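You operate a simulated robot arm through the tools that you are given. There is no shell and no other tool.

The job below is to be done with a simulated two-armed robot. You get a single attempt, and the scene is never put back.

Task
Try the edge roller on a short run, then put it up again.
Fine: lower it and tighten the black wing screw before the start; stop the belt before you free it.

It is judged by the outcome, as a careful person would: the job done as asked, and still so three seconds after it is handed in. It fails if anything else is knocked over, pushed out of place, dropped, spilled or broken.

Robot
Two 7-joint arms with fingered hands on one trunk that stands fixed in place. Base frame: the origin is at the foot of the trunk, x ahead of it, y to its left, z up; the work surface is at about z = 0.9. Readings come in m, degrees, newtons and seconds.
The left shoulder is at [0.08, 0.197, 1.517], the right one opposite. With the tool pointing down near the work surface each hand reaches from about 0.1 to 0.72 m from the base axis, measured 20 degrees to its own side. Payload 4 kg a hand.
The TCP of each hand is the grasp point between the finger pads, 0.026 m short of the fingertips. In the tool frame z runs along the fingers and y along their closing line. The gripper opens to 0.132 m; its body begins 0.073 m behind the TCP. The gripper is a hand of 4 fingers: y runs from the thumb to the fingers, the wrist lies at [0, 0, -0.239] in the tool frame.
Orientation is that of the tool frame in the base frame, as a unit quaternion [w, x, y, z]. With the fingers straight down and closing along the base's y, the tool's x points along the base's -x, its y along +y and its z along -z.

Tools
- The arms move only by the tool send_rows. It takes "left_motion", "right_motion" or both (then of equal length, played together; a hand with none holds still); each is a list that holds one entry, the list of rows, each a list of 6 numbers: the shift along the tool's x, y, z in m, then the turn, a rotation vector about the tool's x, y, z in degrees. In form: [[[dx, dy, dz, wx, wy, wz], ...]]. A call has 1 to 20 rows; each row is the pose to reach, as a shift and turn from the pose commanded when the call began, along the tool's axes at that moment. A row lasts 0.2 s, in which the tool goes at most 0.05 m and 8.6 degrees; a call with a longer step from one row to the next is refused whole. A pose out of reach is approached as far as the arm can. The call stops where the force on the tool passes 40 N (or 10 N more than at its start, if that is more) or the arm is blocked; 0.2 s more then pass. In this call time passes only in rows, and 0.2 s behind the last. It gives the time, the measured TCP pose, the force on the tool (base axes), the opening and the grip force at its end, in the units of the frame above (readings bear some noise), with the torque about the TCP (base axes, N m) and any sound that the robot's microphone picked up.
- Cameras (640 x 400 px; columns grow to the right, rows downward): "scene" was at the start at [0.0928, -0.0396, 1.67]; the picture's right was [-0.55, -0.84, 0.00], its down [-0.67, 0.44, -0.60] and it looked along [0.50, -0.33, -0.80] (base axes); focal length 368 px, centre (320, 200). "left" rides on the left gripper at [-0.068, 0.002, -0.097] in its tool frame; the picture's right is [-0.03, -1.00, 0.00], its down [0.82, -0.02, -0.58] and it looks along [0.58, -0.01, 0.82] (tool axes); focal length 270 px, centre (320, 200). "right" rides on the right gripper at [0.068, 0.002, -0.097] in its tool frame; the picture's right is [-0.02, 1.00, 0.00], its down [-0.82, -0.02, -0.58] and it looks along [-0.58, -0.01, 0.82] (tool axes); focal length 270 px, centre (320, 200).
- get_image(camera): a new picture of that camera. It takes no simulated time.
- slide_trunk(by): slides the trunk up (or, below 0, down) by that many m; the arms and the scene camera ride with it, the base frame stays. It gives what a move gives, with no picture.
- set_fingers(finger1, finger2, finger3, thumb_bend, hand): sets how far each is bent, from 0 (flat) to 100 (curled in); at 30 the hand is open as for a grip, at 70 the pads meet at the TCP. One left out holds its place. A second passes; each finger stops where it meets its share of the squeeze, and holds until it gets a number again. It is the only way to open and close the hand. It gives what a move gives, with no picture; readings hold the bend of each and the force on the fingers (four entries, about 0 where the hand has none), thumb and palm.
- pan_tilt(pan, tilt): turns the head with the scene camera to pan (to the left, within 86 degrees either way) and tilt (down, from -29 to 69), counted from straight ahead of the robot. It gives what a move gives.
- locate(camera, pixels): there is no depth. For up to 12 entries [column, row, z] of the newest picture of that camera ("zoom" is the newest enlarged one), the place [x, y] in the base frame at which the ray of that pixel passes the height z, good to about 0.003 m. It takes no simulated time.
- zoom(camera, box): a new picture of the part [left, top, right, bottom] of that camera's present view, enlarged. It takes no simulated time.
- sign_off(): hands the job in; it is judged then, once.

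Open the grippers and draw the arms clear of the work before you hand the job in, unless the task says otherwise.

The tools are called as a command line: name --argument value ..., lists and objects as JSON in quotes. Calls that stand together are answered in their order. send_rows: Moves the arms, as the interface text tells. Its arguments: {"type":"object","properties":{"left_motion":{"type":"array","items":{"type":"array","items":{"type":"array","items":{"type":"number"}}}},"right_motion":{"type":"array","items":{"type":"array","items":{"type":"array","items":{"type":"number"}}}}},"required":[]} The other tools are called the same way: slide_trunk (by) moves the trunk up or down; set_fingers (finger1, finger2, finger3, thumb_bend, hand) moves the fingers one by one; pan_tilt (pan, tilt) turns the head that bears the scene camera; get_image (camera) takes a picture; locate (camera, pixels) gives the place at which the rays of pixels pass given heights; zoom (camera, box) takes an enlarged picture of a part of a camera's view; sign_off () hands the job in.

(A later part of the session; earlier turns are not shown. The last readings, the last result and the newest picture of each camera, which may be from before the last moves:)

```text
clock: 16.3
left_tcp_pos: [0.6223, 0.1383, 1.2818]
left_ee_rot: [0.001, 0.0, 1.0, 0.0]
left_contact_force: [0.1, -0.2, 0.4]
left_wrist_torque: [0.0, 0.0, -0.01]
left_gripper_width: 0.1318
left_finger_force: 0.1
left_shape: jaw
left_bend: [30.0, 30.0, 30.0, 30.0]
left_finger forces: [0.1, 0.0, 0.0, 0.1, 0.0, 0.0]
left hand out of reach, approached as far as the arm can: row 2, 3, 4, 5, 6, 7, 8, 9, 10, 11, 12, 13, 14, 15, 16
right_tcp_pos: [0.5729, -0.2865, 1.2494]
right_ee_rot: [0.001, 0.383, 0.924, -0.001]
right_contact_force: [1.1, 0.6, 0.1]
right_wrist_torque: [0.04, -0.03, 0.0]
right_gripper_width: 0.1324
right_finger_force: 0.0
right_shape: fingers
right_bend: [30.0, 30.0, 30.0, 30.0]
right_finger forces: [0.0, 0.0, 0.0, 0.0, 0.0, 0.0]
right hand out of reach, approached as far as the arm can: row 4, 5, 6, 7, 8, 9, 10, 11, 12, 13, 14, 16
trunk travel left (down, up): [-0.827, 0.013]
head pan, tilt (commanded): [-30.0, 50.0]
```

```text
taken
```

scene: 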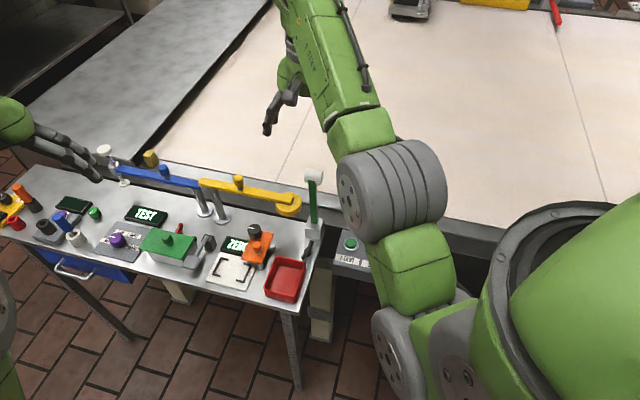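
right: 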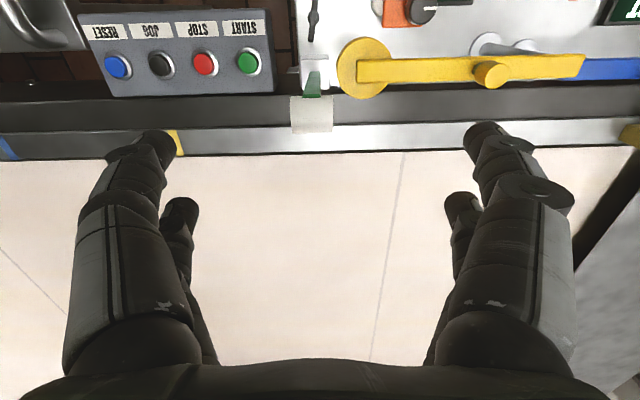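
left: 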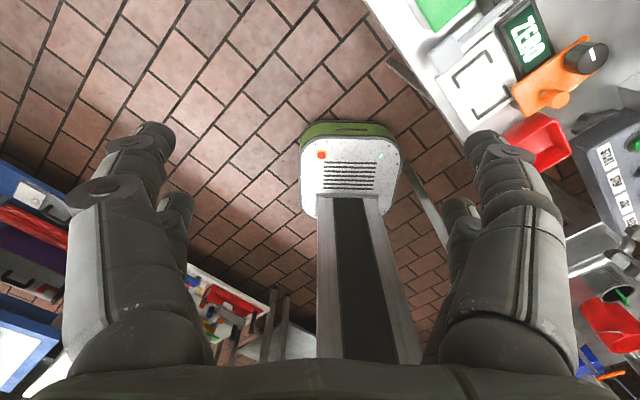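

The right hand is upright above the roller at [0.573, −0.287, 1.249], but the arm is near its upper reach, while the lowered roller end will be near the far limit. Sliding the trunk down 0.10 m brings the hand to the roller level with the open fingers straddling it safely.

slide_trunk --by -0.1

get_image --camera "right"

get_image --camera "scene"

```text
clock: 17.6
left_tcp_pos: [0.6229, 0.1394, 1.1825]
left_ee_rot: [0.002, 0.0, 1.0, 0.0]
left_contact_force: [0.1, -0.5, 0.4]
left_wrist_torque: [0.02, -0.02, -0.02]
left_gripper_width: 0.1318
left_finger_force: 0.1
left_shape: jaw
left_bend: [30.0, 30.0, 30.0, 30.0]
left_finger forces: [0.1, 0.1, 0.0, 0.0, 0.0, 0.0]
right_tcp_pos: [0.572, -0.2876, 1.1498]
right_ee_rot: [0.003, 0.383, 0.924, 0.0]
right_contact_force: [0.2, -0.2, -0.5]
right_wrist_torque: [0.01, -0.01, 0.04]
right_gripper_width: 0.1327
right_finger_force: 0.0
right_shape: fingers
right_bend: [30.0, 30.0, 30.0, 30.0]
right_finger forces: [0.0, 0.0, 0.0, 0.1, 0.0, 0.1]
trunk travel left (down, up): [-0.727, 0.113]
head pan, tilt (commanded): [-30.0, 50.0]
```

```text
taken
```

right: 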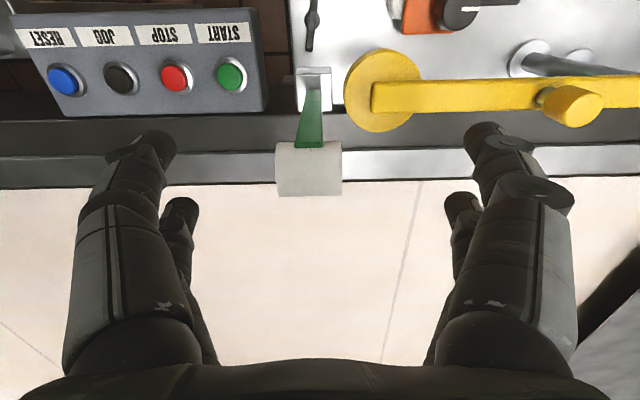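

```text
taken
```

scene: 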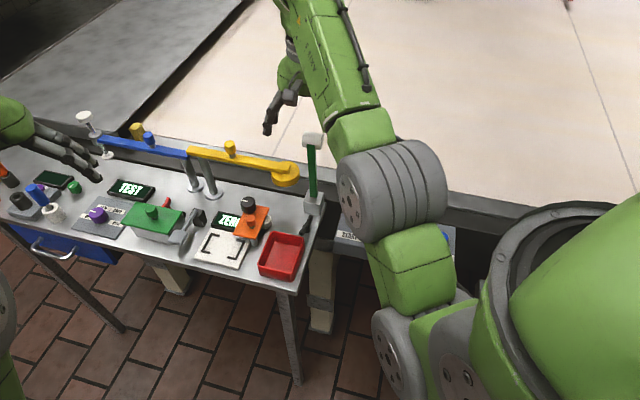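

In the right view the roller is centred at (308,170), i.e. at tool (−0.011, −0.006, +0.046) from the TCP. I'll shift so that the far pair (fingers 2 and 3, at tool x ≈ −0.019) straddles it and go down 0.03 m.

send_rows --right_motion '[[[0.004, -0.003, 0.01, 0, 0, 0], [0.008, -0.005, 0.02, 0, 0, 0], [0.008, -0.005, 0.03, 0, 0, 0]]]'

get_image --camera "right"

```text
clock: 18.4
left_tcp_pos: [0.6219, 0.1378, 1.1816]
left_ee_rot: [0.001, 0.0, 1.0, 0.0]
left_contact_force: [0.0, 0.3, 0.7]
left_wrist_torque: [0.01, 0.03, 0.0]
left_gripper_width: 0.132
left_finger_force: 0.0
left_shape: jaw
left_bend: [30.0, 30.0, 30.0, 30.0]
left_finger forces: [0.1, 0.0, 0.1, 0.0, 0.0, 0.1]
right_tcp_pos: [0.5623, -0.285, 1.1177]
right_ee_rot: [0.002, 0.383, 0.924, 0.0]
right_contact_force: [-0.2, 0.2, 0.1]
right_wrist_torque: [0.03, -0.03, 0.03]
right_gripper_width: 0.1325
right_finger_force: 0.0
right_shape: fingers
right_bend: [30.0, 30.0, 30.0, 30.0]
right_finger forces: [0.1, 0.1, 0.0, 0.0, 0.0, 0.1]
trunk travel left (down, up): [-0.727, 0.113]
head pan, tilt (commanded): [-30.0, 50.0]
```

```text
taken
```

right: 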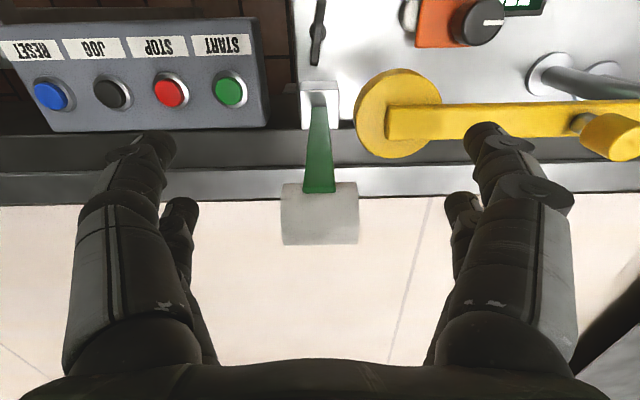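

The roller (320,215) is now centred between the far pair. I'll close fingers 2 and 3 partway first and look.

set_fingers --hand "right" --finger2 52 --finger3 52 --finger1 40 --thumb_bend 40

get_image --camera "right"

```text
clock: 19.4
left_tcp_pos: [0.6212, 0.1381, 1.1826]
left_ee_rot: [0.001, 0.0, 1.0, -0.001]
left_contact_force: [0.3, -1.1, 0.0]
left_wrist_torque: [-0.02, -0.02, -0.01]
left_gripper_width: 0.132
left_finger_force: 0.0
left_shape: jaw
left_bend: [30.0, 30.0, 30.0, 30.0]
left_finger forces: [0.1, 0.0, 0.0, 0.0, 0.0, 0.0]
right_tcp_pos: [0.5611, -0.2862, 1.1174]
right_ee_rot: [0.003, 0.382, 0.924, -0.001]
right_contact_force: [-0.3, 0.2, -1.4]
right_wrist_torque: [-0.01, 0.02, 0.01]
right_gripper_width: 0.1003
right_finger_force: 0.1
right_shape: fingers
right_bend: [40.0, 51.0, 51.0, 40.0]
right_finger forces: [0.0, 0.4, 0.6, 0.1, 0.0, 0.0]
trunk travel left (down, up): [-0.727, 0.113]
head pan, tilt (commanded): [-30.0, 50.0]
```

```text
taken
```

right: 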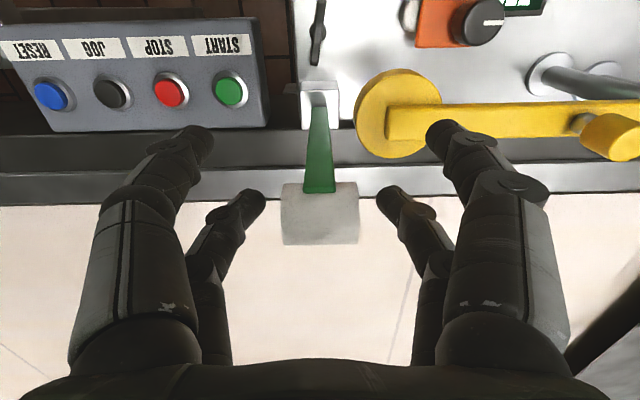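

Fingers 2 and 3 report first light touches (0.4/0.6 N) at bend 51. I'll close them further to take hold.

set_fingers --hand "right" --finger2 60 --finger3 60

get_image --camera "right"

```text
clock: 20.4
left_tcp_pos: [0.6212, 0.1385, 1.1828]
left_ee_rot: [0.001, 0.0, 1.0, 0.0]
left_contact_force: [1.0, 0.9, -0.3]
left_wrist_torque: [0.0, -0.03, -0.03]
left_gripper_width: 0.1318
left_finger_force: 0.1
left_shape: jaw
left_bend: [30.0, 30.0, 30.0, 30.0]
left_finger forces: [0.1, 0.1, 0.1, 0.0, 0.0, 0.0]
right_tcp_pos: [0.5628, -0.2849, 1.1179]
right_ee_rot: [0.002, 0.383, 0.924, 0.0]
right_contact_force: [-0.5, -0.1, -3.0]
right_wrist_torque: [0.03, 0.04, -0.01]
right_gripper_width: 0.1004
right_finger_force: 6.2
right_shape: fingers
right_bend: [40.0, 53.0, 53.0, 40.0]
right_finger forces: [0.0, 5.6, 6.1, 0.0, 0.0, 0.0]
trunk travel left (down, up): [-0.727, 0.113]
head pan, tilt (commanded): [-30.0, 50.0]
```

```text
taken
```

right: 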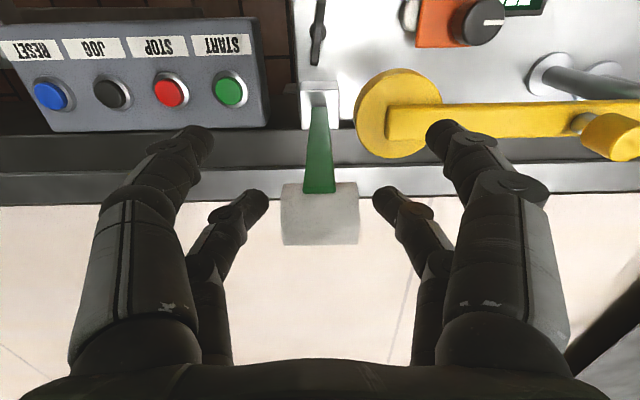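

Fingers 2 and 3 hold the roller with about 6 N each. I'll start the swing gently: 15° along the arc about the block top, towards the belt, watching the forces.

send_rows --right_motion '[[[-0.0069, 0, 0.0002, 0, 0, 0], [-0.0139, 0, 0.0006, 0, 0, 0], [-0.0208, 0, 0.0014, 0, 0, 0], [-0.0276, 0, 0.0024, 0, 0, 0], [-0.0344, 0, 0.0038, 0, 0, 0], [-0.0412, 0, 0.0054, 0, 0, 0]]]'

get_image --camera "right"

zoom --camera "scene" --box '[240, 80, 400, 240]'

```text
clock: 21.8
left_tcp_pos: [0.6228, 0.1384, 1.1814]
left_ee_rot: [0.002, 0.0, 1.0, 0.0]
left_contact_force: [0.5, 1.0, 0.5]
left_wrist_torque: [0.01, -0.01, -0.01]
left_gripper_width: 0.132
left_finger_force: 0.1
left_shape: jaw
left_bend: [30.0, 30.0, 30.0, 30.0]
left_finger forces: [0.0, 0.0, 0.0, 0.0, 0.0, 0.0]
right_tcp_pos: [0.5912, -0.3153, 1.1123]
right_ee_rot: [0.001, 0.383, 0.924, 0.0]
right_contact_force: [-3.2, 2.7, -13.5]
right_wrist_torque: [0.26, 0.23, 0.0]
right_gripper_width: 0.1004
right_finger_force: 7.4
right_shape: fingers
right_bend: [40.0, 53.0, 52.0, 40.0]
right_finger forces: [0.0, 7.4, 8.1, 0.0, 0.0, 0.0]
trunk travel left (down, up): [-0.727, 0.113]
head pan, tilt (commanded): [-30.0, 50.0]
```

```text
taken
```

right: 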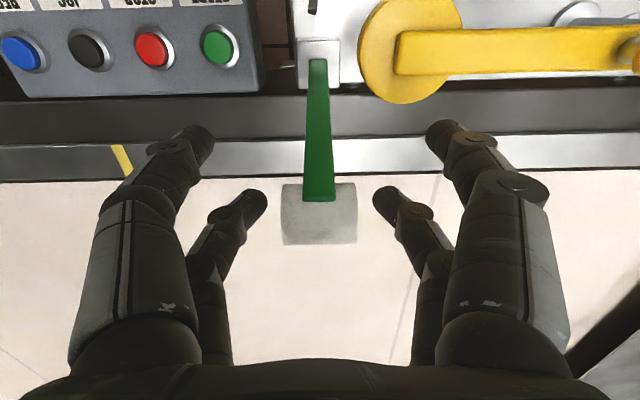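

```text
2.50 times, centred on (320, 160) of scene
```

zoom: 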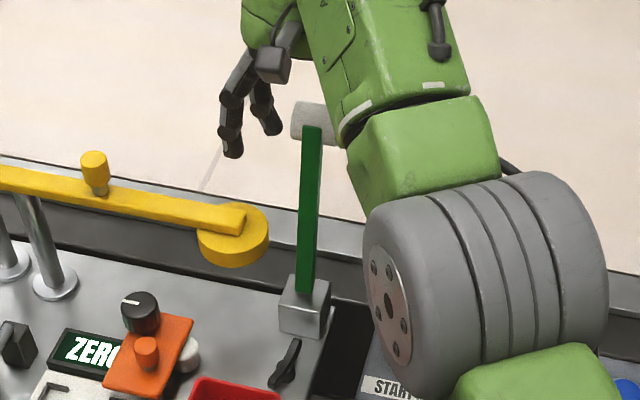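

The arm follows; the −13.5 N pull lies along the arm (tension), so the true arc is 1–2 mm lower than I commanded. I'll correct that and carry on to about 30°.

send_rows --right_motion '[[[0, 0, 0.0014, 0, 0, 0], [-0.0044, 0, 0.0028, 0, 0, 0], [-0.0088, 0, 0.0044, 0, 0, 0], [-0.0154, 0, 0.0069, 0, 0, 0], [-0.0219, 0, 0.0098, 0, 0, 0], [-0.0282, 0, 0.0129, 0, 0, 0], [-0.0344, 0, 0.0163, 0, 0, 0]]]'

```text
clock: 23.4
left_tcp_pos: [0.6224, 0.1378, 1.1822]
left_ee_rot: [0.001, 0.0, 1.0, 0.0]
left_contact_force: [-0.5, -0.3, -0.4]
left_wrist_torque: [0.01, 0.04, 0.0]
left_gripper_width: 0.1319
left_finger_force: 0.0
left_shape: jaw
left_bend: [30.0, 30.0, 30.0, 30.0]
left_finger forces: [0.0, 0.0, 0.1, 0.1, 0.0, 0.1]
right_tcp_pos: [0.6155, -0.3379, 1.0969]
right_ee_rot: [0.002, 0.383, 0.924, 0.0]
right_contact_force: [-4.5, 1.0, -8.2]
right_wrist_torque: [0.18, 0.18, -0.04]
right_gripper_width: 0.1003
right_finger_force: 7.0
right_shape: fingers
right_bend: [40.0, 53.0, 51.0, 40.0]
right_finger forces: [0.0, 6.2, 8.5, 0.1, 0.1, 0.0]
trunk travel left (down, up): [-0.727, 0.113]
head pan, tilt (commanded): [-30.0, 50.0]
```

About 9 N tension remains along the arm; I'll trim the radius by 1 mm and go on to about 50°.

send_rows --right_motion '[[[-0.0055, -0.0002, 0.0045, 0, 0, 0], [-0.0113, -0.0004, 0.0084, 0, 0, 0], [-0.017, -0.0005, 0.0126, 0, 0, 0], [-0.0225, -0.0006, 0.017, 0, 0, 0], [-0.0278, -0.0007, 0.0216, 0, 0, 0], [-0.0328, -0.0008, 0.0265, 0, 0, 0], [-0.0377, -0.0009, 0.0315, 0, 0, 0], [-0.0423, -0.001, 0.0368, 0, 0, 0]]]'

get_image --camera "right"

zoom --camera "scene" --box '[240, 80, 400, 240]'

```text
clock: 25.2
left_tcp_pos: [0.6213, 0.1395, 1.182]
left_ee_rot: [0.002, 0.001, 1.0, -0.001]
left_contact_force: [-0.2, 0.6, 0.0]
left_wrist_torque: [0.01, 0.01, -0.02]
left_gripper_width: 0.1318
left_finger_force: 0.1
left_shape: jaw
left_bend: [30.0, 30.0, 30.0, 30.0]
left_finger forces: [0.0, 0.1, 0.0, 0.0, 0.0, 0.0]
right_tcp_pos: [0.6467, -0.3677, 1.0603]
right_ee_rot: [0.002, 0.383, 0.924, 0.0]
right_contact_force: [-7.4, 6.4, -7.9]
right_wrist_torque: [0.24, 0.27, 0.0]
right_gripper_width: 0.1006
right_finger_force: 7.9
right_shape: fingers
right_bend: [40.0, 53.0, 51.0, 40.0]
right_finger forces: [0.0, 7.2, 8.3, 0.0, 0.0, 0.0]
trunk travel left (down, up): [-0.727, 0.113]
head pan, tilt (commanded): [-30.0, 50.0]
```

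```text
taken
```

right: 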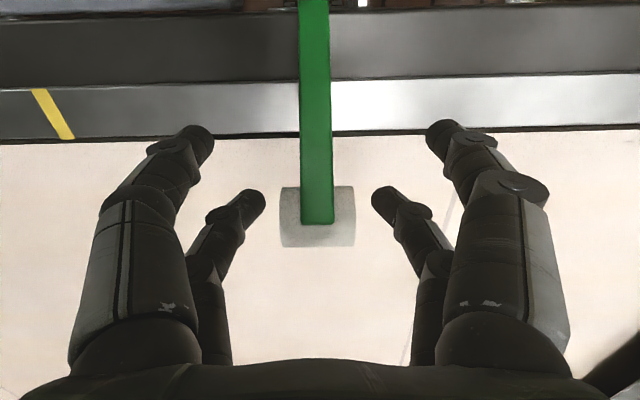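

```text
2.50 times, centred on (320, 160) of scene
```

zoom: 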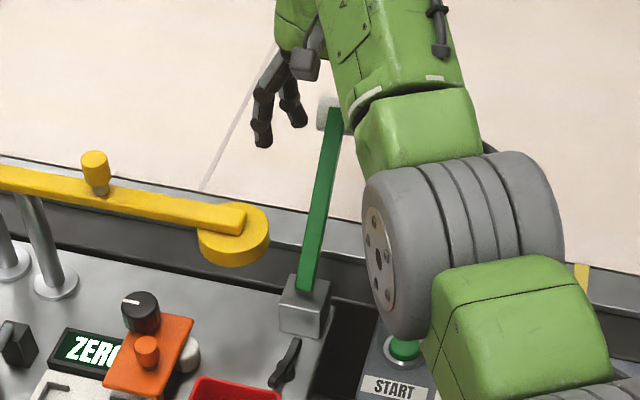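

Refitting the arc from the forces puts the hinge at z ≈ 0.947 with radius 0.157. I'll continue to about 75°.

send_rows --right_motion '[[[-0.0006, 0, 0.0029, 0, 0, 0], [-0.0046, 0, 0.0084, 0, 0, 0], [-0.0084, 0, 0.0141, 0, 0, 0], [-0.012, 0, 0.02, 0, 0, 0], [-0.0153, -0.0002, 0.026, 0, 0, 0], [-0.0183, -0.0003, 0.0321, 0, 0, 0], [-0.021, -0.0004, 0.0384, 0, 0, 0], [-0.0235, -0.0005, 0.0448, 0, 0, 0], [-0.0257, -0.0005, 0.0513, 0, 0, 0], [-0.0276, -0.0005, 0.0579, 0, 0, 0]]]'

get_image --camera "right"

zoom --camera "scene" --box '[240, 80, 400, 240]'

```text
clock: 27.4
left_tcp_pos: [0.6214, 0.1393, 1.1835]
left_ee_rot: [0.002, 0.0, 1.0, -0.001]
left_contact_force: [-0.7, -0.1, 0.8]
left_wrist_torque: [-0.02, 0.0, 0.03]
left_gripper_width: 0.1321
left_finger_force: 0.0
left_shape: jaw
left_bend: [30.0, 30.0, 30.0, 30.0]
left_finger forces: [0.1, 0.0, 0.0, 0.0, 0.0, 0.0]
right_tcp_pos: [0.6631, -0.3882, 1.0033]
right_ee_rot: [0.002, 0.383, 0.924, -0.001]
right_contact_force: [-7.9, 5.9, -3.4]
right_wrist_torque: [0.19, 0.2, -0.05]
right_gripper_width: 0.1006
right_finger_force: 7.0
right_shape: fingers
right_bend: [40.0, 53.0, 52.0, 40.0]
right_finger forces: [0.0, 6.1, 7.8, 0.1, 0.0, 0.0]
trunk travel left (down, up): [-0.727, 0.113]
head pan, tilt (commanded): [-30.0, 50.0]
```

```text
taken
```

right: 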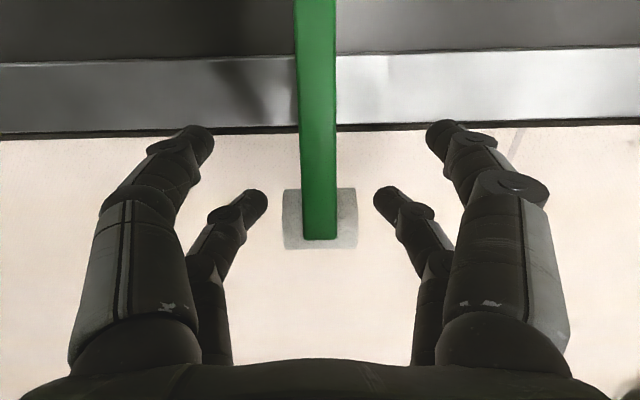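

```text
2.50 times, centred on (320, 160) of scene
```

zoom: 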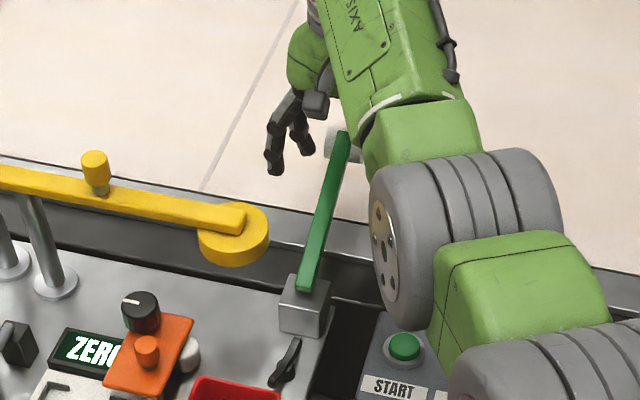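

Still about 10 N along the arm; I'll trim another millimetre. Before the last stretch I'll determine the belt surface height from the belt-edge line seen in both cameras.

get_image --camera "scene"

locate --camera "right" --pixels '[[50, 139, 0.88], [50, 139, 0.9], [50, 139, 0.92], [270, 133, 0.88], [270, 133, 0.9], [270, 133, 0.92], [400, 129, 0.9], [620, 123, 0.9]]'

locate --camera "scene" --pixels '[[272, 157.2, 0.88], [272, 157.2, 0.9], [272, 157.2, 0.92], [416, 184, 0.88], [416, 184, 0.9], [416, 184, 0.92]]'

zoom --camera "scene" --box '[260, 140, 340, 190]'

```text
taken
```

scene: 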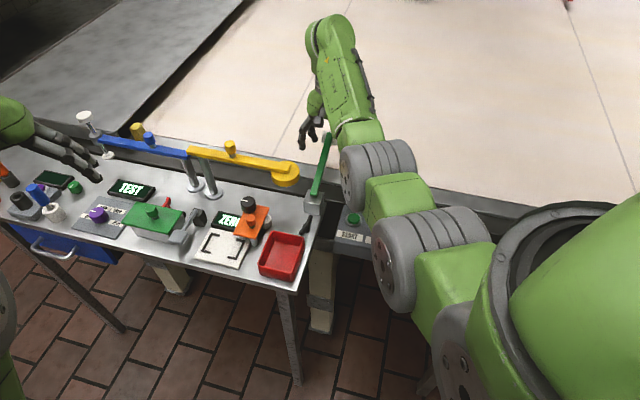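

```text
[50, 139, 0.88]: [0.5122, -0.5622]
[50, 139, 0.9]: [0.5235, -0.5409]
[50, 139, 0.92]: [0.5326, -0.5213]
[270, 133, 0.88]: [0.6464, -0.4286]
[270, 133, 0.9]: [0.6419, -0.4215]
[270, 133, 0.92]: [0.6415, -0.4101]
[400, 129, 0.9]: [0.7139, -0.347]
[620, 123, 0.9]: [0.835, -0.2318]
```

```text
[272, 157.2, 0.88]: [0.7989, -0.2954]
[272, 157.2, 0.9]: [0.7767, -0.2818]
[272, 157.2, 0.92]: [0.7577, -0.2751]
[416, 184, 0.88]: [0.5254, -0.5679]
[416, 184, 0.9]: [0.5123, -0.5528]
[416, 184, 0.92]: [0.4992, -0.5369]
```

```text
8.00 times, centred on (300, 165) of scene
```

zoom: 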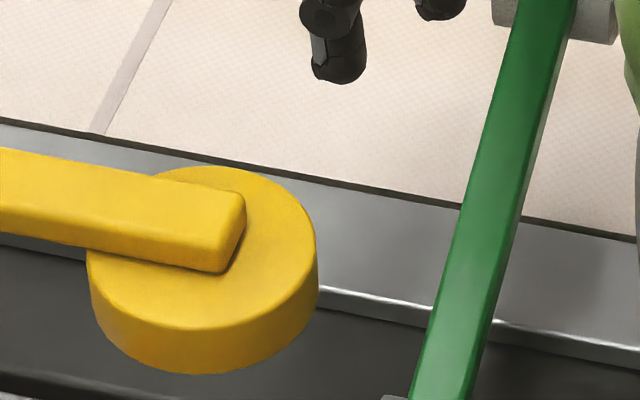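

The belt surface comes out at z ≈ 0.90, with its edge 0.139 m out from the hinge, so the roller will land just on the belt edge. I'll go on to about 90° with the trimmed radius.

send_rows --right_motion '[[[0.0009, 0, 0.0002, 0, 0, 0], [-0.0007, 0, 0.0068, 0, 0, 0], [-0.002, -0.0003, 0.0135, 0, 0, 0], [-0.0031, -0.0005, 0.0202, 0, 0, 0], [-0.0038, -0.0005, 0.027, 0, 0, 0], [-0.0043, -0.0005, 0.0338, 0, 0, 0], [-0.0044, -0.0005, 0.0406, 0, 0, 0]]]'

get_image --camera "right"

```text
clock: 29.0
left_tcp_pos: [0.622, 0.1404, 1.1835]
left_ee_rot: [0.001, 0.0, 1.0, -0.001]
left_contact_force: [0.2, 0.1, 0.4]
left_wrist_torque: [0.0, -0.01, 0.01]
left_gripper_width: 0.1319
left_finger_force: 0.1
left_shape: jaw
left_bend: [30.0, 30.0, 30.0, 30.0]
left_finger forces: [0.0, 0.0, 0.0, 0.0, 0.0, 0.1]
right_tcp_pos: [0.666, -0.3912, 0.9641]
right_ee_rot: [0.003, 0.383, 0.924, 0.0]
right_contact_force: [-4.1, 6.8, -1.2]
right_wrist_torque: [0.16, 0.13, 0.04]
right_gripper_width: 0.1006
right_finger_force: 6.3
right_shape: fingers
right_bend: [40.0, 53.0, 53.0, 40.0]
right_finger forces: [0.0, 6.5, 5.8, 0.1, 0.0, 0.0]
trunk travel left (down, up): [-0.727, 0.113]
head pan, tilt (commanded): [-30.0, 50.0]
```

```text
taken
```

right: 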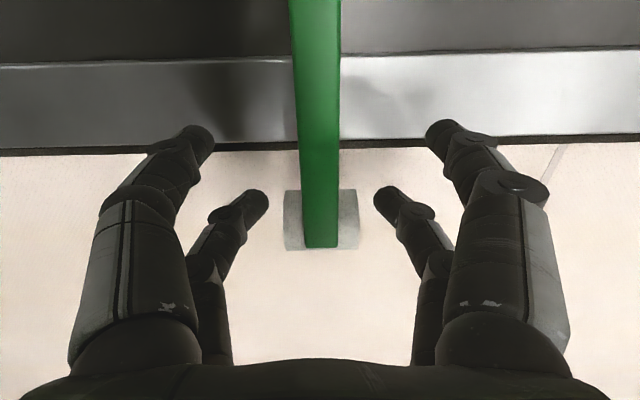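

Forces are low now and the bar is about horizontal. I'll continue the last degrees in small steps, checking for contact with the belt.

send_rows --right_motion '[[[0.0001, 0, 0.0034, 0, 0, 0], [0.0001, 0, 0.0068, 0, 0, 0], [0.0003, 0, 0.0102, 0, 0, 0], [0.0006, 0, 0.0136, 0, 0, 0], [0.0009, 0, 0.017, 0, 0, 0], [0.0013, 0, 0.0204, 0, 0, 0]]]'

get_image --camera "right"

zoom --camera "scene" --box '[260, 120, 360, 220]'

```text
clock: 30.4
left_tcp_pos: [0.6207, 0.14, 1.1826]
left_ee_rot: [0.002, 0.001, 1.0, -0.001]
left_contact_force: [-0.4, 0.5, 0.3]
left_wrist_torque: [-0.05, -0.02, 0.01]
left_gripper_width: 0.1319
left_finger_force: 0.1
left_shape: jaw
left_bend: [30.0, 30.0, 30.0, 30.0]
left_finger forces: [0.0, 0.0, 0.1, 0.0, 0.0, 0.0]
right_tcp_pos: [0.6668, -0.3911, 0.9429]
right_ee_rot: [0.003, 0.383, 0.924, -0.001]
right_contact_force: [-5.7, 5.6, 0.8]
right_wrist_torque: [0.09, 0.11, 0.0]
right_gripper_width: 0.1006
right_finger_force: 5.8
right_shape: fingers
right_bend: [40.0, 53.0, 53.0, 40.0]
right_finger forces: [0.0, 5.6, 6.0, 0.0, 0.1, 0.1]
trunk travel left (down, up): [-0.727, 0.113]
head pan, tilt (commanded): [-30.0, 50.0]
```

```text
taken
```

right: 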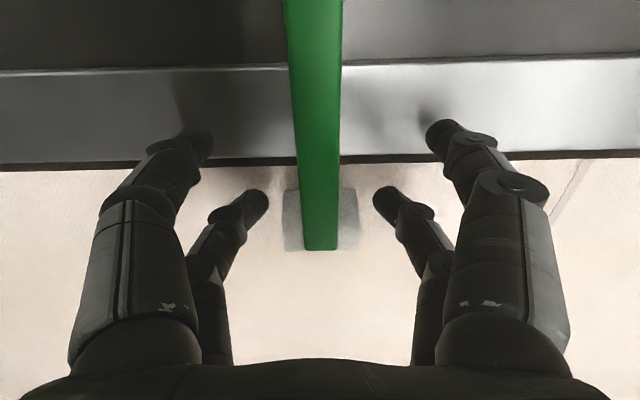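

```text
4.00 times, centred on (310, 170) of scene
```

zoom: 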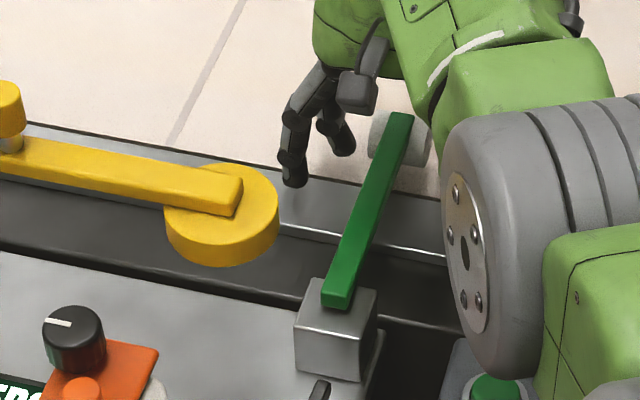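

No contact yet. I'll go the last ~9 mm in small steps.

send_rows --right_motion '[[[0.0003, 0, 0.0017, 0, 0, 0], [0.0005, 0, 0.0034, 0, 0, 0], [0.0008, 0, 0.0051, 0, 0, 0], [0.0011, 0, 0.0066, 0, 0, 0]]]'

```text
clock: 31.4
left_tcp_pos: [0.6213, 0.1405, 1.182]
left_ee_rot: [0.002, 0.0, 1.0, 0.0]
left_contact_force: [0.6, 0.1, -0.3]
left_wrist_torque: [0.01, -0.02, -0.01]
left_gripper_width: 0.1318
left_finger_force: 0.1
left_shape: jaw
left_bend: [30.0, 30.0, 30.0, 30.0]
left_finger forces: [0.0, 0.0, 0.0, 0.0, 0.1, 0.0]
right_tcp_pos: [0.6652, -0.39, 0.9364]
right_ee_rot: [0.004, 0.382, 0.924, 0.0]
right_contact_force: [-4.8, 6.8, 0.6]
right_wrist_torque: [0.13, 0.12, 0.06]
right_gripper_width: 0.1003
right_finger_force: 6.0
right_shape: fingers
right_bend: [40.0, 53.0, 54.0, 40.0]
right_finger forces: [0.0, 6.7, 5.2, 0.0, 0.1, 0.1]
trunk travel left (down, up): [-0.727, 0.113]
head pan, tilt (commanded): [-30.0, 50.0]
```

Still no contact force. Another 4 mm in 1 mm steps.

send_rows --right_motion '[[[0.0002, 0, 0.001, 0, 0, 0], [0.0004, 0, 0.002, 0, 0, 0], [0.0006, 0, 0.003, 0, 0, 0], [0.0008, 0, 0.004, 0, 0, 0]]]'

get_image --camera "right"

zoom --camera "scene" --box '[300, 130, 364, 170]'

```text
clock: 32.4
left_tcp_pos: [0.6193, 0.1409, 1.1829]
left_ee_rot: [0.003, -0.001, 1.0, -0.001]
left_contact_force: [0.2, -0.3, 0.0]
left_wrist_torque: [0.0, 0.01, 0.01]
left_gripper_width: 0.1317
left_finger_force: 0.0
left_shape: jaw
left_bend: [30.0, 30.0, 30.0, 30.0]
left_finger forces: [0.0, 0.0, 0.0, 0.0, 0.1, 0.1]
right_tcp_pos: [0.6659, -0.3905, 0.937]
right_ee_rot: [0.007, 0.383, 0.924, -0.001]
right_contact_force: [-2.1, 3.9, 15.7]
right_wrist_torque: [-0.26, 0.85, 0.05]
right_gripper_width: 0.1005
right_finger_force: 13.7
right_shape: fingers
right_bend: [40.0, 53.0, 54.0, 40.0]
right_finger forces: [1.1, 5.5, 6.1, 0.1, 14.4, 0.1]
trunk travel left (down, up): [-0.727, 0.113]
head pan, tilt (commanded): [-30.0, 50.0]
```

```text
taken
```

right: 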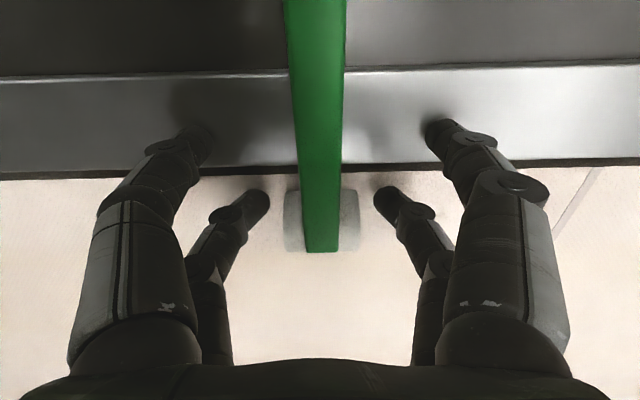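

```text
10.00 times, centred on (332, 150) of scene
```

zoom: 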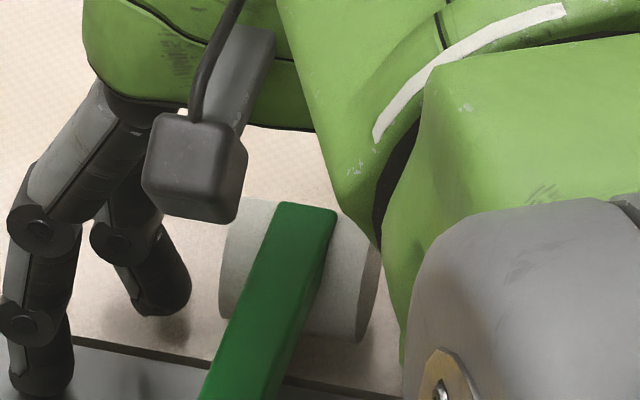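

The thumb tip (not the roller) has met the steel rail with 14 N. I'll go back up 5 mm, so the roller is just 1–3 mm above the belt, then open fingers 2 and 3.

send_rows --right_motion '[[[-0.0004, 0, -0.002, 0, 0, 0], [-0.0006, 0, -0.0035, 0, 0, 0], [-0.0008, 0, -0.005, 0, 0, 0]]]'

set_fingers --hand "right" --finger2 45 --finger3 45

get_image --camera "right"

```text
clock: 33.2
left_tcp_pos: [0.6217, 0.1378, 1.183]
left_ee_rot: [0.001, 0.001, 1.0, 0.0]
left_contact_force: [-0.1, -0.8, 0.1]
left_wrist_torque: [0.01, 0.0, 0.0]
left_gripper_width: 0.1319
left_finger_force: 0.0
left_shape: jaw
left_bend: [30.0, 30.0, 30.0, 30.0]
left_finger forces: [0.0, 0.0, 0.1, 0.0, 0.0, 0.0]
right_tcp_pos: [0.664, -0.3905, 0.9365]
right_ee_rot: [0.002, 0.383, 0.924, 0.0]
right_contact_force: [-0.4, 1.5, 3.7]
right_wrist_torque: [0.09, 0.13, 0.02]
right_gripper_width: 0.1008
right_finger_force: 7.7
right_shape: fingers
right_bend: [40.0, 53.0, 54.0, 40.0]
right_finger forces: [1.4, 6.4, 5.1, 0.0, 3.3, 0.0]
trunk travel left (down, up): [-0.727, 0.113]
head pan, tilt (commanded): [-30.0, 50.0]
```

```text
clock: 34.2
left_tcp_pos: [0.6213, 0.1389, 1.1817]
left_ee_rot: [0.002, -0.001, 1.0, 0.0]
left_contact_force: [-0.4, -0.2, 0.8]
left_wrist_torque: [-0.02, -0.02, 0.0]
left_gripper_width: 0.1319
left_finger_force: 0.1
left_shape: jaw
left_bend: [30.0, 30.0, 30.0, 30.0]
left_finger forces: [0.1, 0.1, 0.1, 0.0, 0.0, 0.0]
right_tcp_pos: [0.6667, -0.3904, 0.9357]
right_ee_rot: [0.003, 0.383, 0.924, 0.0]
right_contact_force: [-0.3, 0.3, 0.6]
right_wrist_torque: [-0.02, 0.02, 0.0]
right_gripper_width: 0.1003
right_finger_force: 0.6
right_shape: fingers
right_bend: [40.0, 45.0, 45.0, 40.0]
right_finger forces: [0.1, 0.0, 0.1, 0.1, 0.4, 0.1]
trunk travel left (down, up): [-0.727, 0.113]
head pan, tilt (commanded): [-30.0, 50.0]
```

```text
taken
```

right: 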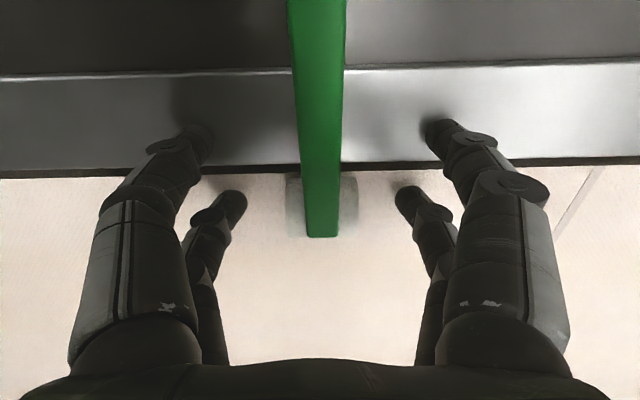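

Fingers released and the roller settled (seen at (320,205)). I'll lift the hand straight up and look.

send_rows --right_motion '[[[0, 0, -0.01, 0, 0, 0], [0, 0, -0.03, 0, 0, 0], [0, 0, -0.05, 0, 0, 0], [0, 0, -0.08, 0, 0, 0], [0, 0, -0.11, 0, 0, 0], [0.02, 0, -0.14, 0, 0, 0]]]'

get_image --camera "right"

get_image --camera "scene"

```text
clock: 35.6
left_tcp_pos: [0.6216, 0.1397, 1.183]
left_ee_rot: [0.002, 0.001, 1.0, -0.001]
left_contact_force: [0.1, 0.2, -0.1]
left_wrist_torque: [0.0, -0.01, 0.03]
left_gripper_width: 0.1318
left_finger_force: 0.1
left_shape: jaw
left_bend: [30.0, 30.0, 30.0, 30.0]
left_finger forces: [0.0, 0.0, 0.0, 0.1, 0.1, 0.0]
right_tcp_pos: [0.6506, -0.3752, 1.0774]
right_ee_rot: [0.003, 0.383, 0.924, 0.0]
right_contact_force: [-0.7, -0.2, 0.0]
right_wrist_torque: [0.0, -0.02, 0.0]
right_gripper_width: 0.1003
right_finger_force: 0.1
right_shape: fingers
right_bend: [40.0, 45.0, 45.0, 40.0]
right_finger forces: [0.0, 0.1, 0.1, 0.0, 0.1, 0.0]
trunk travel left (down, up): [-0.727, 0.113]
head pan, tilt (commanded): [-30.0, 50.0]
```

```text
taken
```

right: 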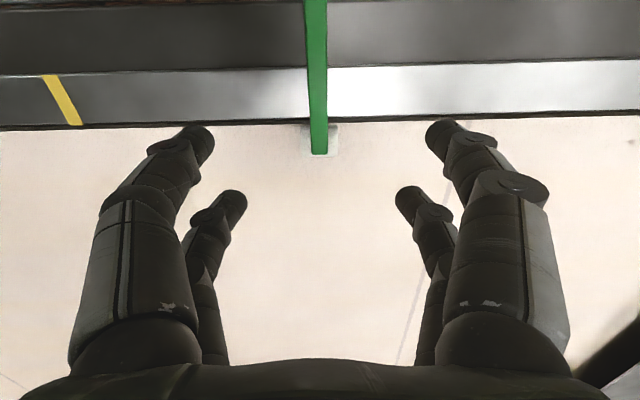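

```text
taken
```

scene: 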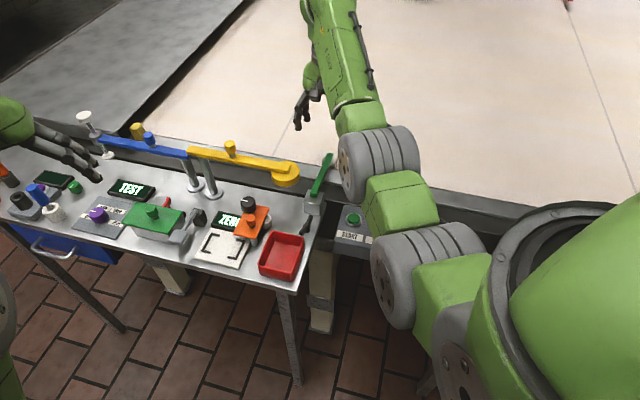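

The roller is now down on the belt edge. Next is the wing screw: the yellow disc hangs close to it, so instead of gripping I'll turn the wings by pushing with a single extended digit, from the operator's side. I'll raise the trunk back up first to gain height for the transfer.

slide_trunk --by 0.1

get_image --camera "right"

zoom --camera "scene" --box '[230, 140, 390, 240]'

```text
clock: 37.0
left_tcp_pos: [0.6221, 0.1394, 1.2827]
left_ee_rot: [0.003, 0.0, 1.0, 0.0]
left_contact_force: [-0.1, 0.9, 0.0]
left_wrist_torque: [-0.01, 0.0, 0.02]
left_gripper_width: 0.1318
left_finger_force: 0.0
left_shape: jaw
left_bend: [30.0, 30.0, 30.0, 30.0]
left_finger forces: [0.0, 0.1, 0.0, 0.0, 0.0, 0.0]
right_tcp_pos: [0.6521, -0.3757, 1.1761]
right_ee_rot: [0.003, 0.383, 0.924, 0.0]
right_contact_force: [0.3, 0.0, 0.0]
right_wrist_torque: [0.0, 0.03, 0.0]
right_gripper_width: 0.0999
right_finger_force: 0.1
right_shape: fingers
right_bend: [40.0, 45.0, 45.0, 40.0]
right_finger forces: [0.0, 0.0, 0.0, 0.0, 0.1, 0.0]
trunk travel left (down, up): [-0.827, 0.013]
head pan, tilt (commanded): [-30.0, 50.0]
```

```text
taken
```

right: 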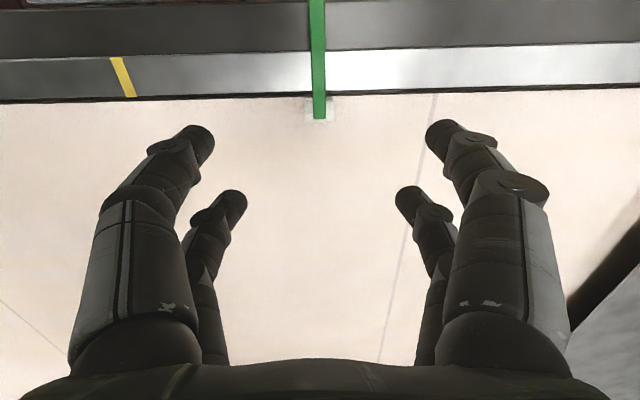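

```text
4.00 times, centred on (310, 190) of scene
```

zoom: 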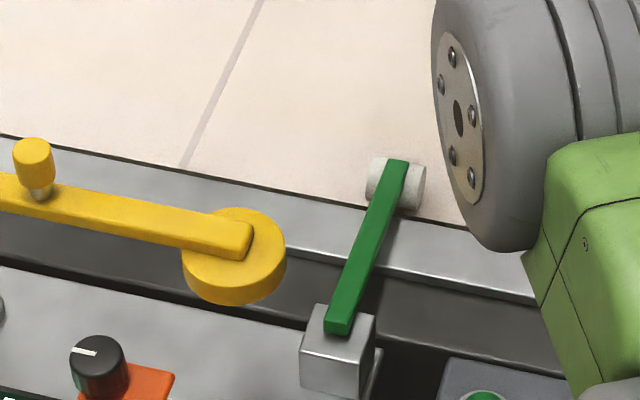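

The green arm lies over the rail with the roller on the belt's edge. I'll curl fingers 1–3, keep the thumb straight as a pusher, and transfer the hand to the operator's side of the wing screw, turned so that the thumb faces the belt.

set_fingers --hand "right" --finger1 100 --finger2 100 --finger3 100 --thumb_bend 30

send_rows --right_motion '[[[0.0218, -0.0006, 0.0, 0, 0, -7.5], [0.0435, -0.0012, 0.0, 0, 0, -15], [0.0653, -0.0018, 0.0, 0, 0, -22.5], [0.087, -0.0024, 0.0, 0, 0, -30], [0.1088, -0.003, 0.0, 0, 0, -37.5], [0.1306, -0.0036, 0.005, 0, 0, -45], [0.1523, -0.0041, 0.015, 0, 0, -52.5], [0.1741, -0.0047, 0.025, 0, 0, -60], [0.1958, -0.0053, 0.035, 0, 0, -67.5], [0.2176, -0.0059, 0.045, 0, 0, -75], [0.2393, -0.0065, 0.055, 0, 0, -82.5], [0.2611, -0.0071, 0.065, 0, 0, -90]]]'

get_image --camera "right"

get_image --camera "scene"

```text
clock: 38.0
left_tcp_pos: [0.6206, 0.1389, 1.2825]
left_ee_rot: [0.001, 0.0, 1.0, 0.0]
left_contact_force: [-0.7, 0.5, 0.4]
left_wrist_torque: [-0.02, 0.02, 0.02]
left_gripper_width: 0.1319
left_finger_force: 0.1
left_shape: jaw
left_bend: [30.0, 30.0, 30.0, 30.0]
left_finger forces: [0.0, 0.0, 0.0, 0.0, 0.0, 0.0]
right_tcp_pos: [0.6526, -0.3733, 1.1757]
right_ee_rot: [0.002, 0.382, 0.924, -0.001]
right_contact_force: [0.4, 0.3, -0.6]
right_wrist_torque: [0.0, -0.01, -0.03]
right_gripper_width: 0.057
right_finger_force: 0.0
right_shape: fingers
right_bend: [100.0, 76.0, 76.0, 30.0]
right_finger forces: [0.0, 0.0, 0.0, 0.0, 0.0, 0.0]
trunk travel left (down, up): [-0.827, 0.013]
head pan, tilt (commanded): [-30.0, 50.0]
```

```text
clock: 40.5
left_tcp_pos: [0.6208, 0.1383, 1.2834]
left_ee_rot: [0.001, 0.0, 1.0, 0.0]
left_contact_force: [0.4, -0.3, -0.2]
left_wrist_torque: [0.02, 0.0, 0.02]
left_gripper_width: 0.1321
left_finger_force: 0.1
left_shape: jaw
left_bend: [30.0, 30.0, 30.0, 30.0]
left_finger forces: [0.0, 0.1, 0.0, 0.1, 0.0, 0.0]
right_tcp_pos: [0.4644, -0.1936, 1.1111]
right_ee_rot: [0.002, -0.383, 0.924, -0.002]
right_contact_force: [-0.6, -0.4, -0.8]
right_wrist_torque: [0.02, -0.03, -0.02]
right_gripper_width: 0.0569
right_finger_force: 0.1
right_shape: fingers
right_bend: [100.0, 94.0, 94.0, 30.0]
right_finger forces: [0.0, 0.0, 0.0, 0.0, 0.1, 0.0]
trunk travel left (down, up): [-0.827, 0.013]
head pan, tilt (commanded): [-30.0, 50.0]
```

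```text
taken
```

right: 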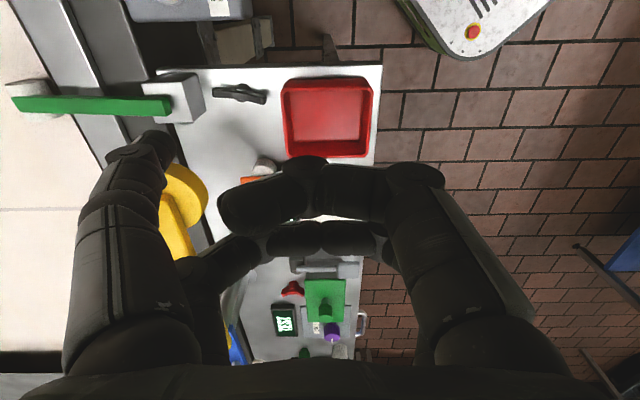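

```text
taken
```

scene: 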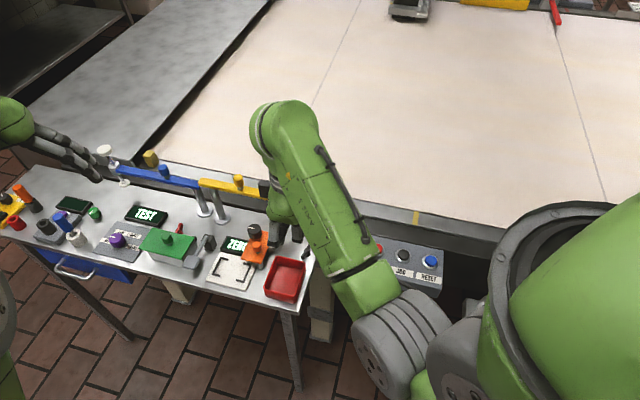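

The thumb is extended at (150,150) and the wing screw is visible at (240,93). I'll zoom in and locate the wing ends precisely from this view.

zoom --camera "right" --box '[130, 60, 290, 160]'

locate --camera "right" --pixels '[[213, 91, 0.92], [267, 99, 0.92], [240, 92, 0.91], [240, 92, 0.92], [283, 82, 0.94], [290, 155, 0.94], [371, 155, 0.94], [374, 80, 0.94], [262, 167, 0.95], [185, 195, 1.0]]'

```text
4.00 times, centred on (210, 110) of right
```

zoom: 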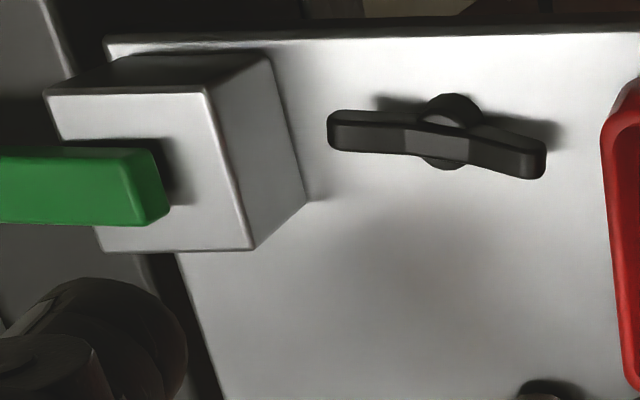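

```text
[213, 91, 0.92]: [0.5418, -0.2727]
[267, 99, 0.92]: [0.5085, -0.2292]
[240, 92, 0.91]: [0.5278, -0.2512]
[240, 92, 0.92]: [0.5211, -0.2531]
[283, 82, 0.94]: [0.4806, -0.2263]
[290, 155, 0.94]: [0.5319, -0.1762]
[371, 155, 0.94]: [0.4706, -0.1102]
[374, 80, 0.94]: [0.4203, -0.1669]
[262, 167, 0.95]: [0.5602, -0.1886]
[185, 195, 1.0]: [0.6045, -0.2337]
```

Wing centre is about [0.533, −0.2495] at z ≈ 0.911, ends at azimuth 128°. Before descending I'll check the orange device's height and clearance around my hand from the other cameras.

get_image --camera "left"

zoom --camera "scene" --box '[220, 170, 348, 250]'

locate --camera "scene" --pixels '[[253, 228, 1.0], [253, 228, 0.96], [265, 240, 0.96], [265, 240, 0.98]]'

```text
taken
```

left: 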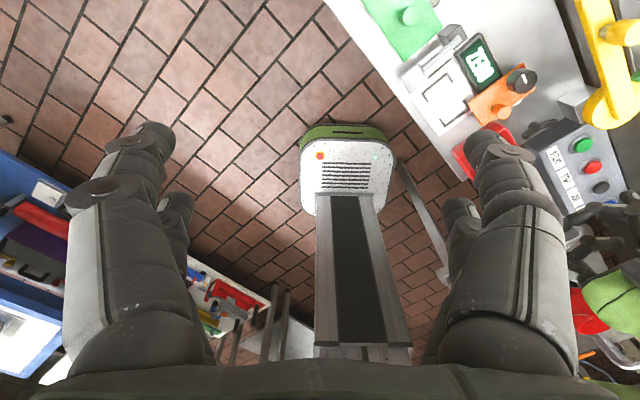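

```text
5.00 times, centred on (284, 210) of scene
```

zoom: 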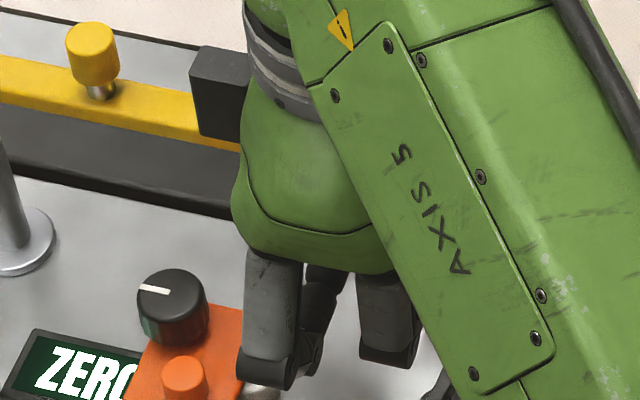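

```text
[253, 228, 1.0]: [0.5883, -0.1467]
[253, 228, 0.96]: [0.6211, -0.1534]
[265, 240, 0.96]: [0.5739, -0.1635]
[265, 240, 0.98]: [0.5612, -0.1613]
```

The orange device tops out at z ≈ 0.96 and lies well clear of my hand. I'll descend to TCP z ≈ 0.953 with the thumb on the panel side of the wing's near end.

send_rows --right_motion '[[[0, 0, 0.03, 0, 0, 0], [0, 0, 0.06, 0, 0, 0], [0, 0, 0.09, 0, 0, 0], [0, 0, 0.12, 0, 0, 0], [0, 0, 0.145, 0, 0, 0], [0, 0, 0.158, 0, 0, 0]]]'

get_image --camera "right"

zoom --camera "scene" --box '[230, 190, 358, 290]'

```text
clock: 42.0
left_tcp_pos: [0.6218, 0.1375, 1.2832]
left_ee_rot: [0.002, 0.0, 1.0, 0.0]
left_contact_force: [0.5, 0.9, 0.1]
left_wrist_torque: [0.0, 0.02, -0.02]
left_gripper_width: 0.1319
left_finger_force: 0.1
left_shape: jaw
left_bend: [30.0, 30.0, 30.0, 30.0]
left_finger forces: [0.0, 0.1, 0.0, 0.0, 0.0, 0.0]
right_tcp_pos: [0.4654, -0.1968, 0.9522]
right_ee_rot: [0.002, -0.382, 0.924, -0.001]
right_contact_force: [-0.1, -1.0, 0.2]
right_wrist_torque: [0.0, 0.0, -0.06]
right_gripper_width: 0.057
right_finger_force: 0.2
right_shape: fingers
right_bend: [100.0, 97.0, 97.0, 30.0]
right_finger forces: [0.0, 0.0, 0.0, 0.0, 0.0, 0.0]
trunk travel left (down, up): [-0.827, 0.013]
head pan, tilt (commanded): [-30.0, 50.0]
```

```text
taken
```

right: 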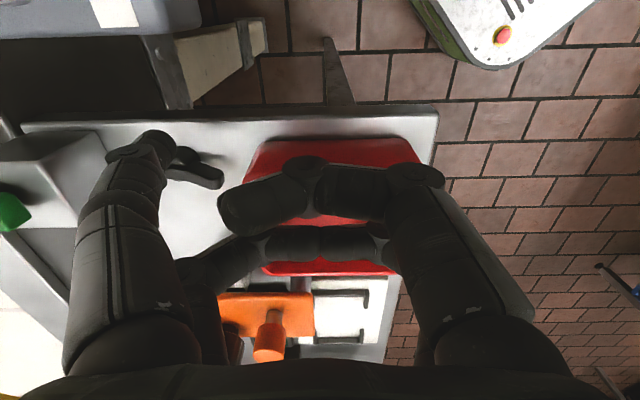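

```text
4.00 times, centred on (294, 240) of scene
```

zoom: 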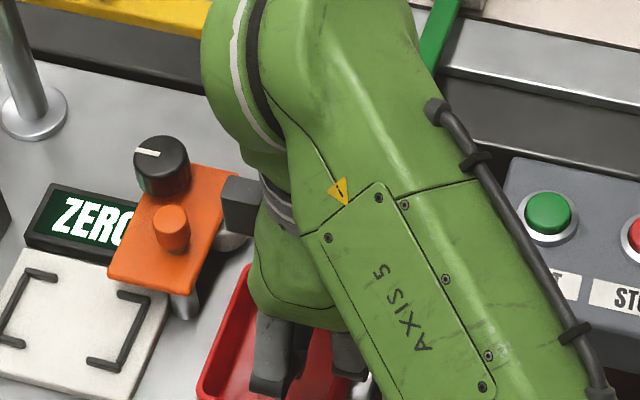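

The thumb is on the panel side of the wing, B end visible at (210,178). I'll shift it 8 mm towards me and lower it gently until it just feels the bench.

send_rows --right_motion '[[[0, 0.004, 0.002, 0, 0, 0], [0, 0.008, 0.004, 0, 0, 0], [0, 0.008, 0.006, 0, 0, 0], [0, 0.008, 0.008, 0, 0, 0], [0, 0.008, 0.01, 0, 0, 0]]]'

zoom --camera "right" --box '[80, 100, 272, 220]'

```text
clock: 43.1
left_tcp_pos: [0.6209, 0.1376, 1.2815]
left_ee_rot: [0.002, 0.0, 1.0, 0.0]
left_contact_force: [0.7, 0.2, -0.1]
left_wrist_torque: [-0.03, -0.02, 0.0]
left_gripper_width: 0.1319
left_finger_force: 0.1
left_shape: jaw
left_bend: [30.0, 30.0, 30.0, 30.0]
left_finger forces: [0.0, 0.1, 0.0, 0.0, 0.0, 0.0]
right_tcp_pos: [0.4589, -0.1898, 0.9425]
right_ee_rot: [0.003, -0.382, 0.924, -0.002]
right_contact_force: [-0.2, -0.3, 1.0]
right_wrist_torque: [0.01, -0.02, 0.02]
right_gripper_width: 0.0566
right_finger_force: 0.1
right_shape: fingers
right_bend: [100.0, 97.0, 97.0, 30.0]
right_finger forces: [0.0, 0.0, 0.0, 0.0, 0.0, 0.0]
trunk travel left (down, up): [-0.827, 0.013]
head pan, tilt (commanded): [-30.0, 50.0]
```

```text
3.33 times, centred on (176, 160) of right
```

zoom: 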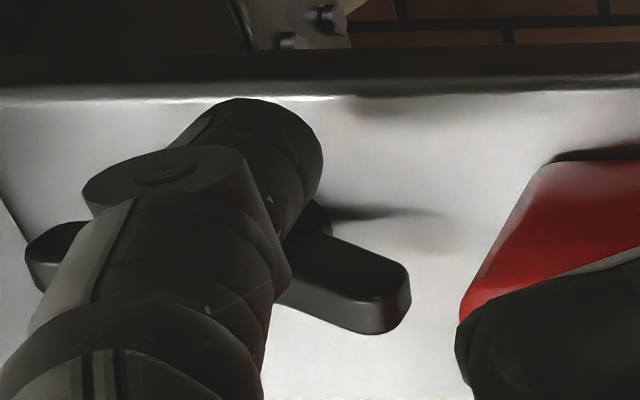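

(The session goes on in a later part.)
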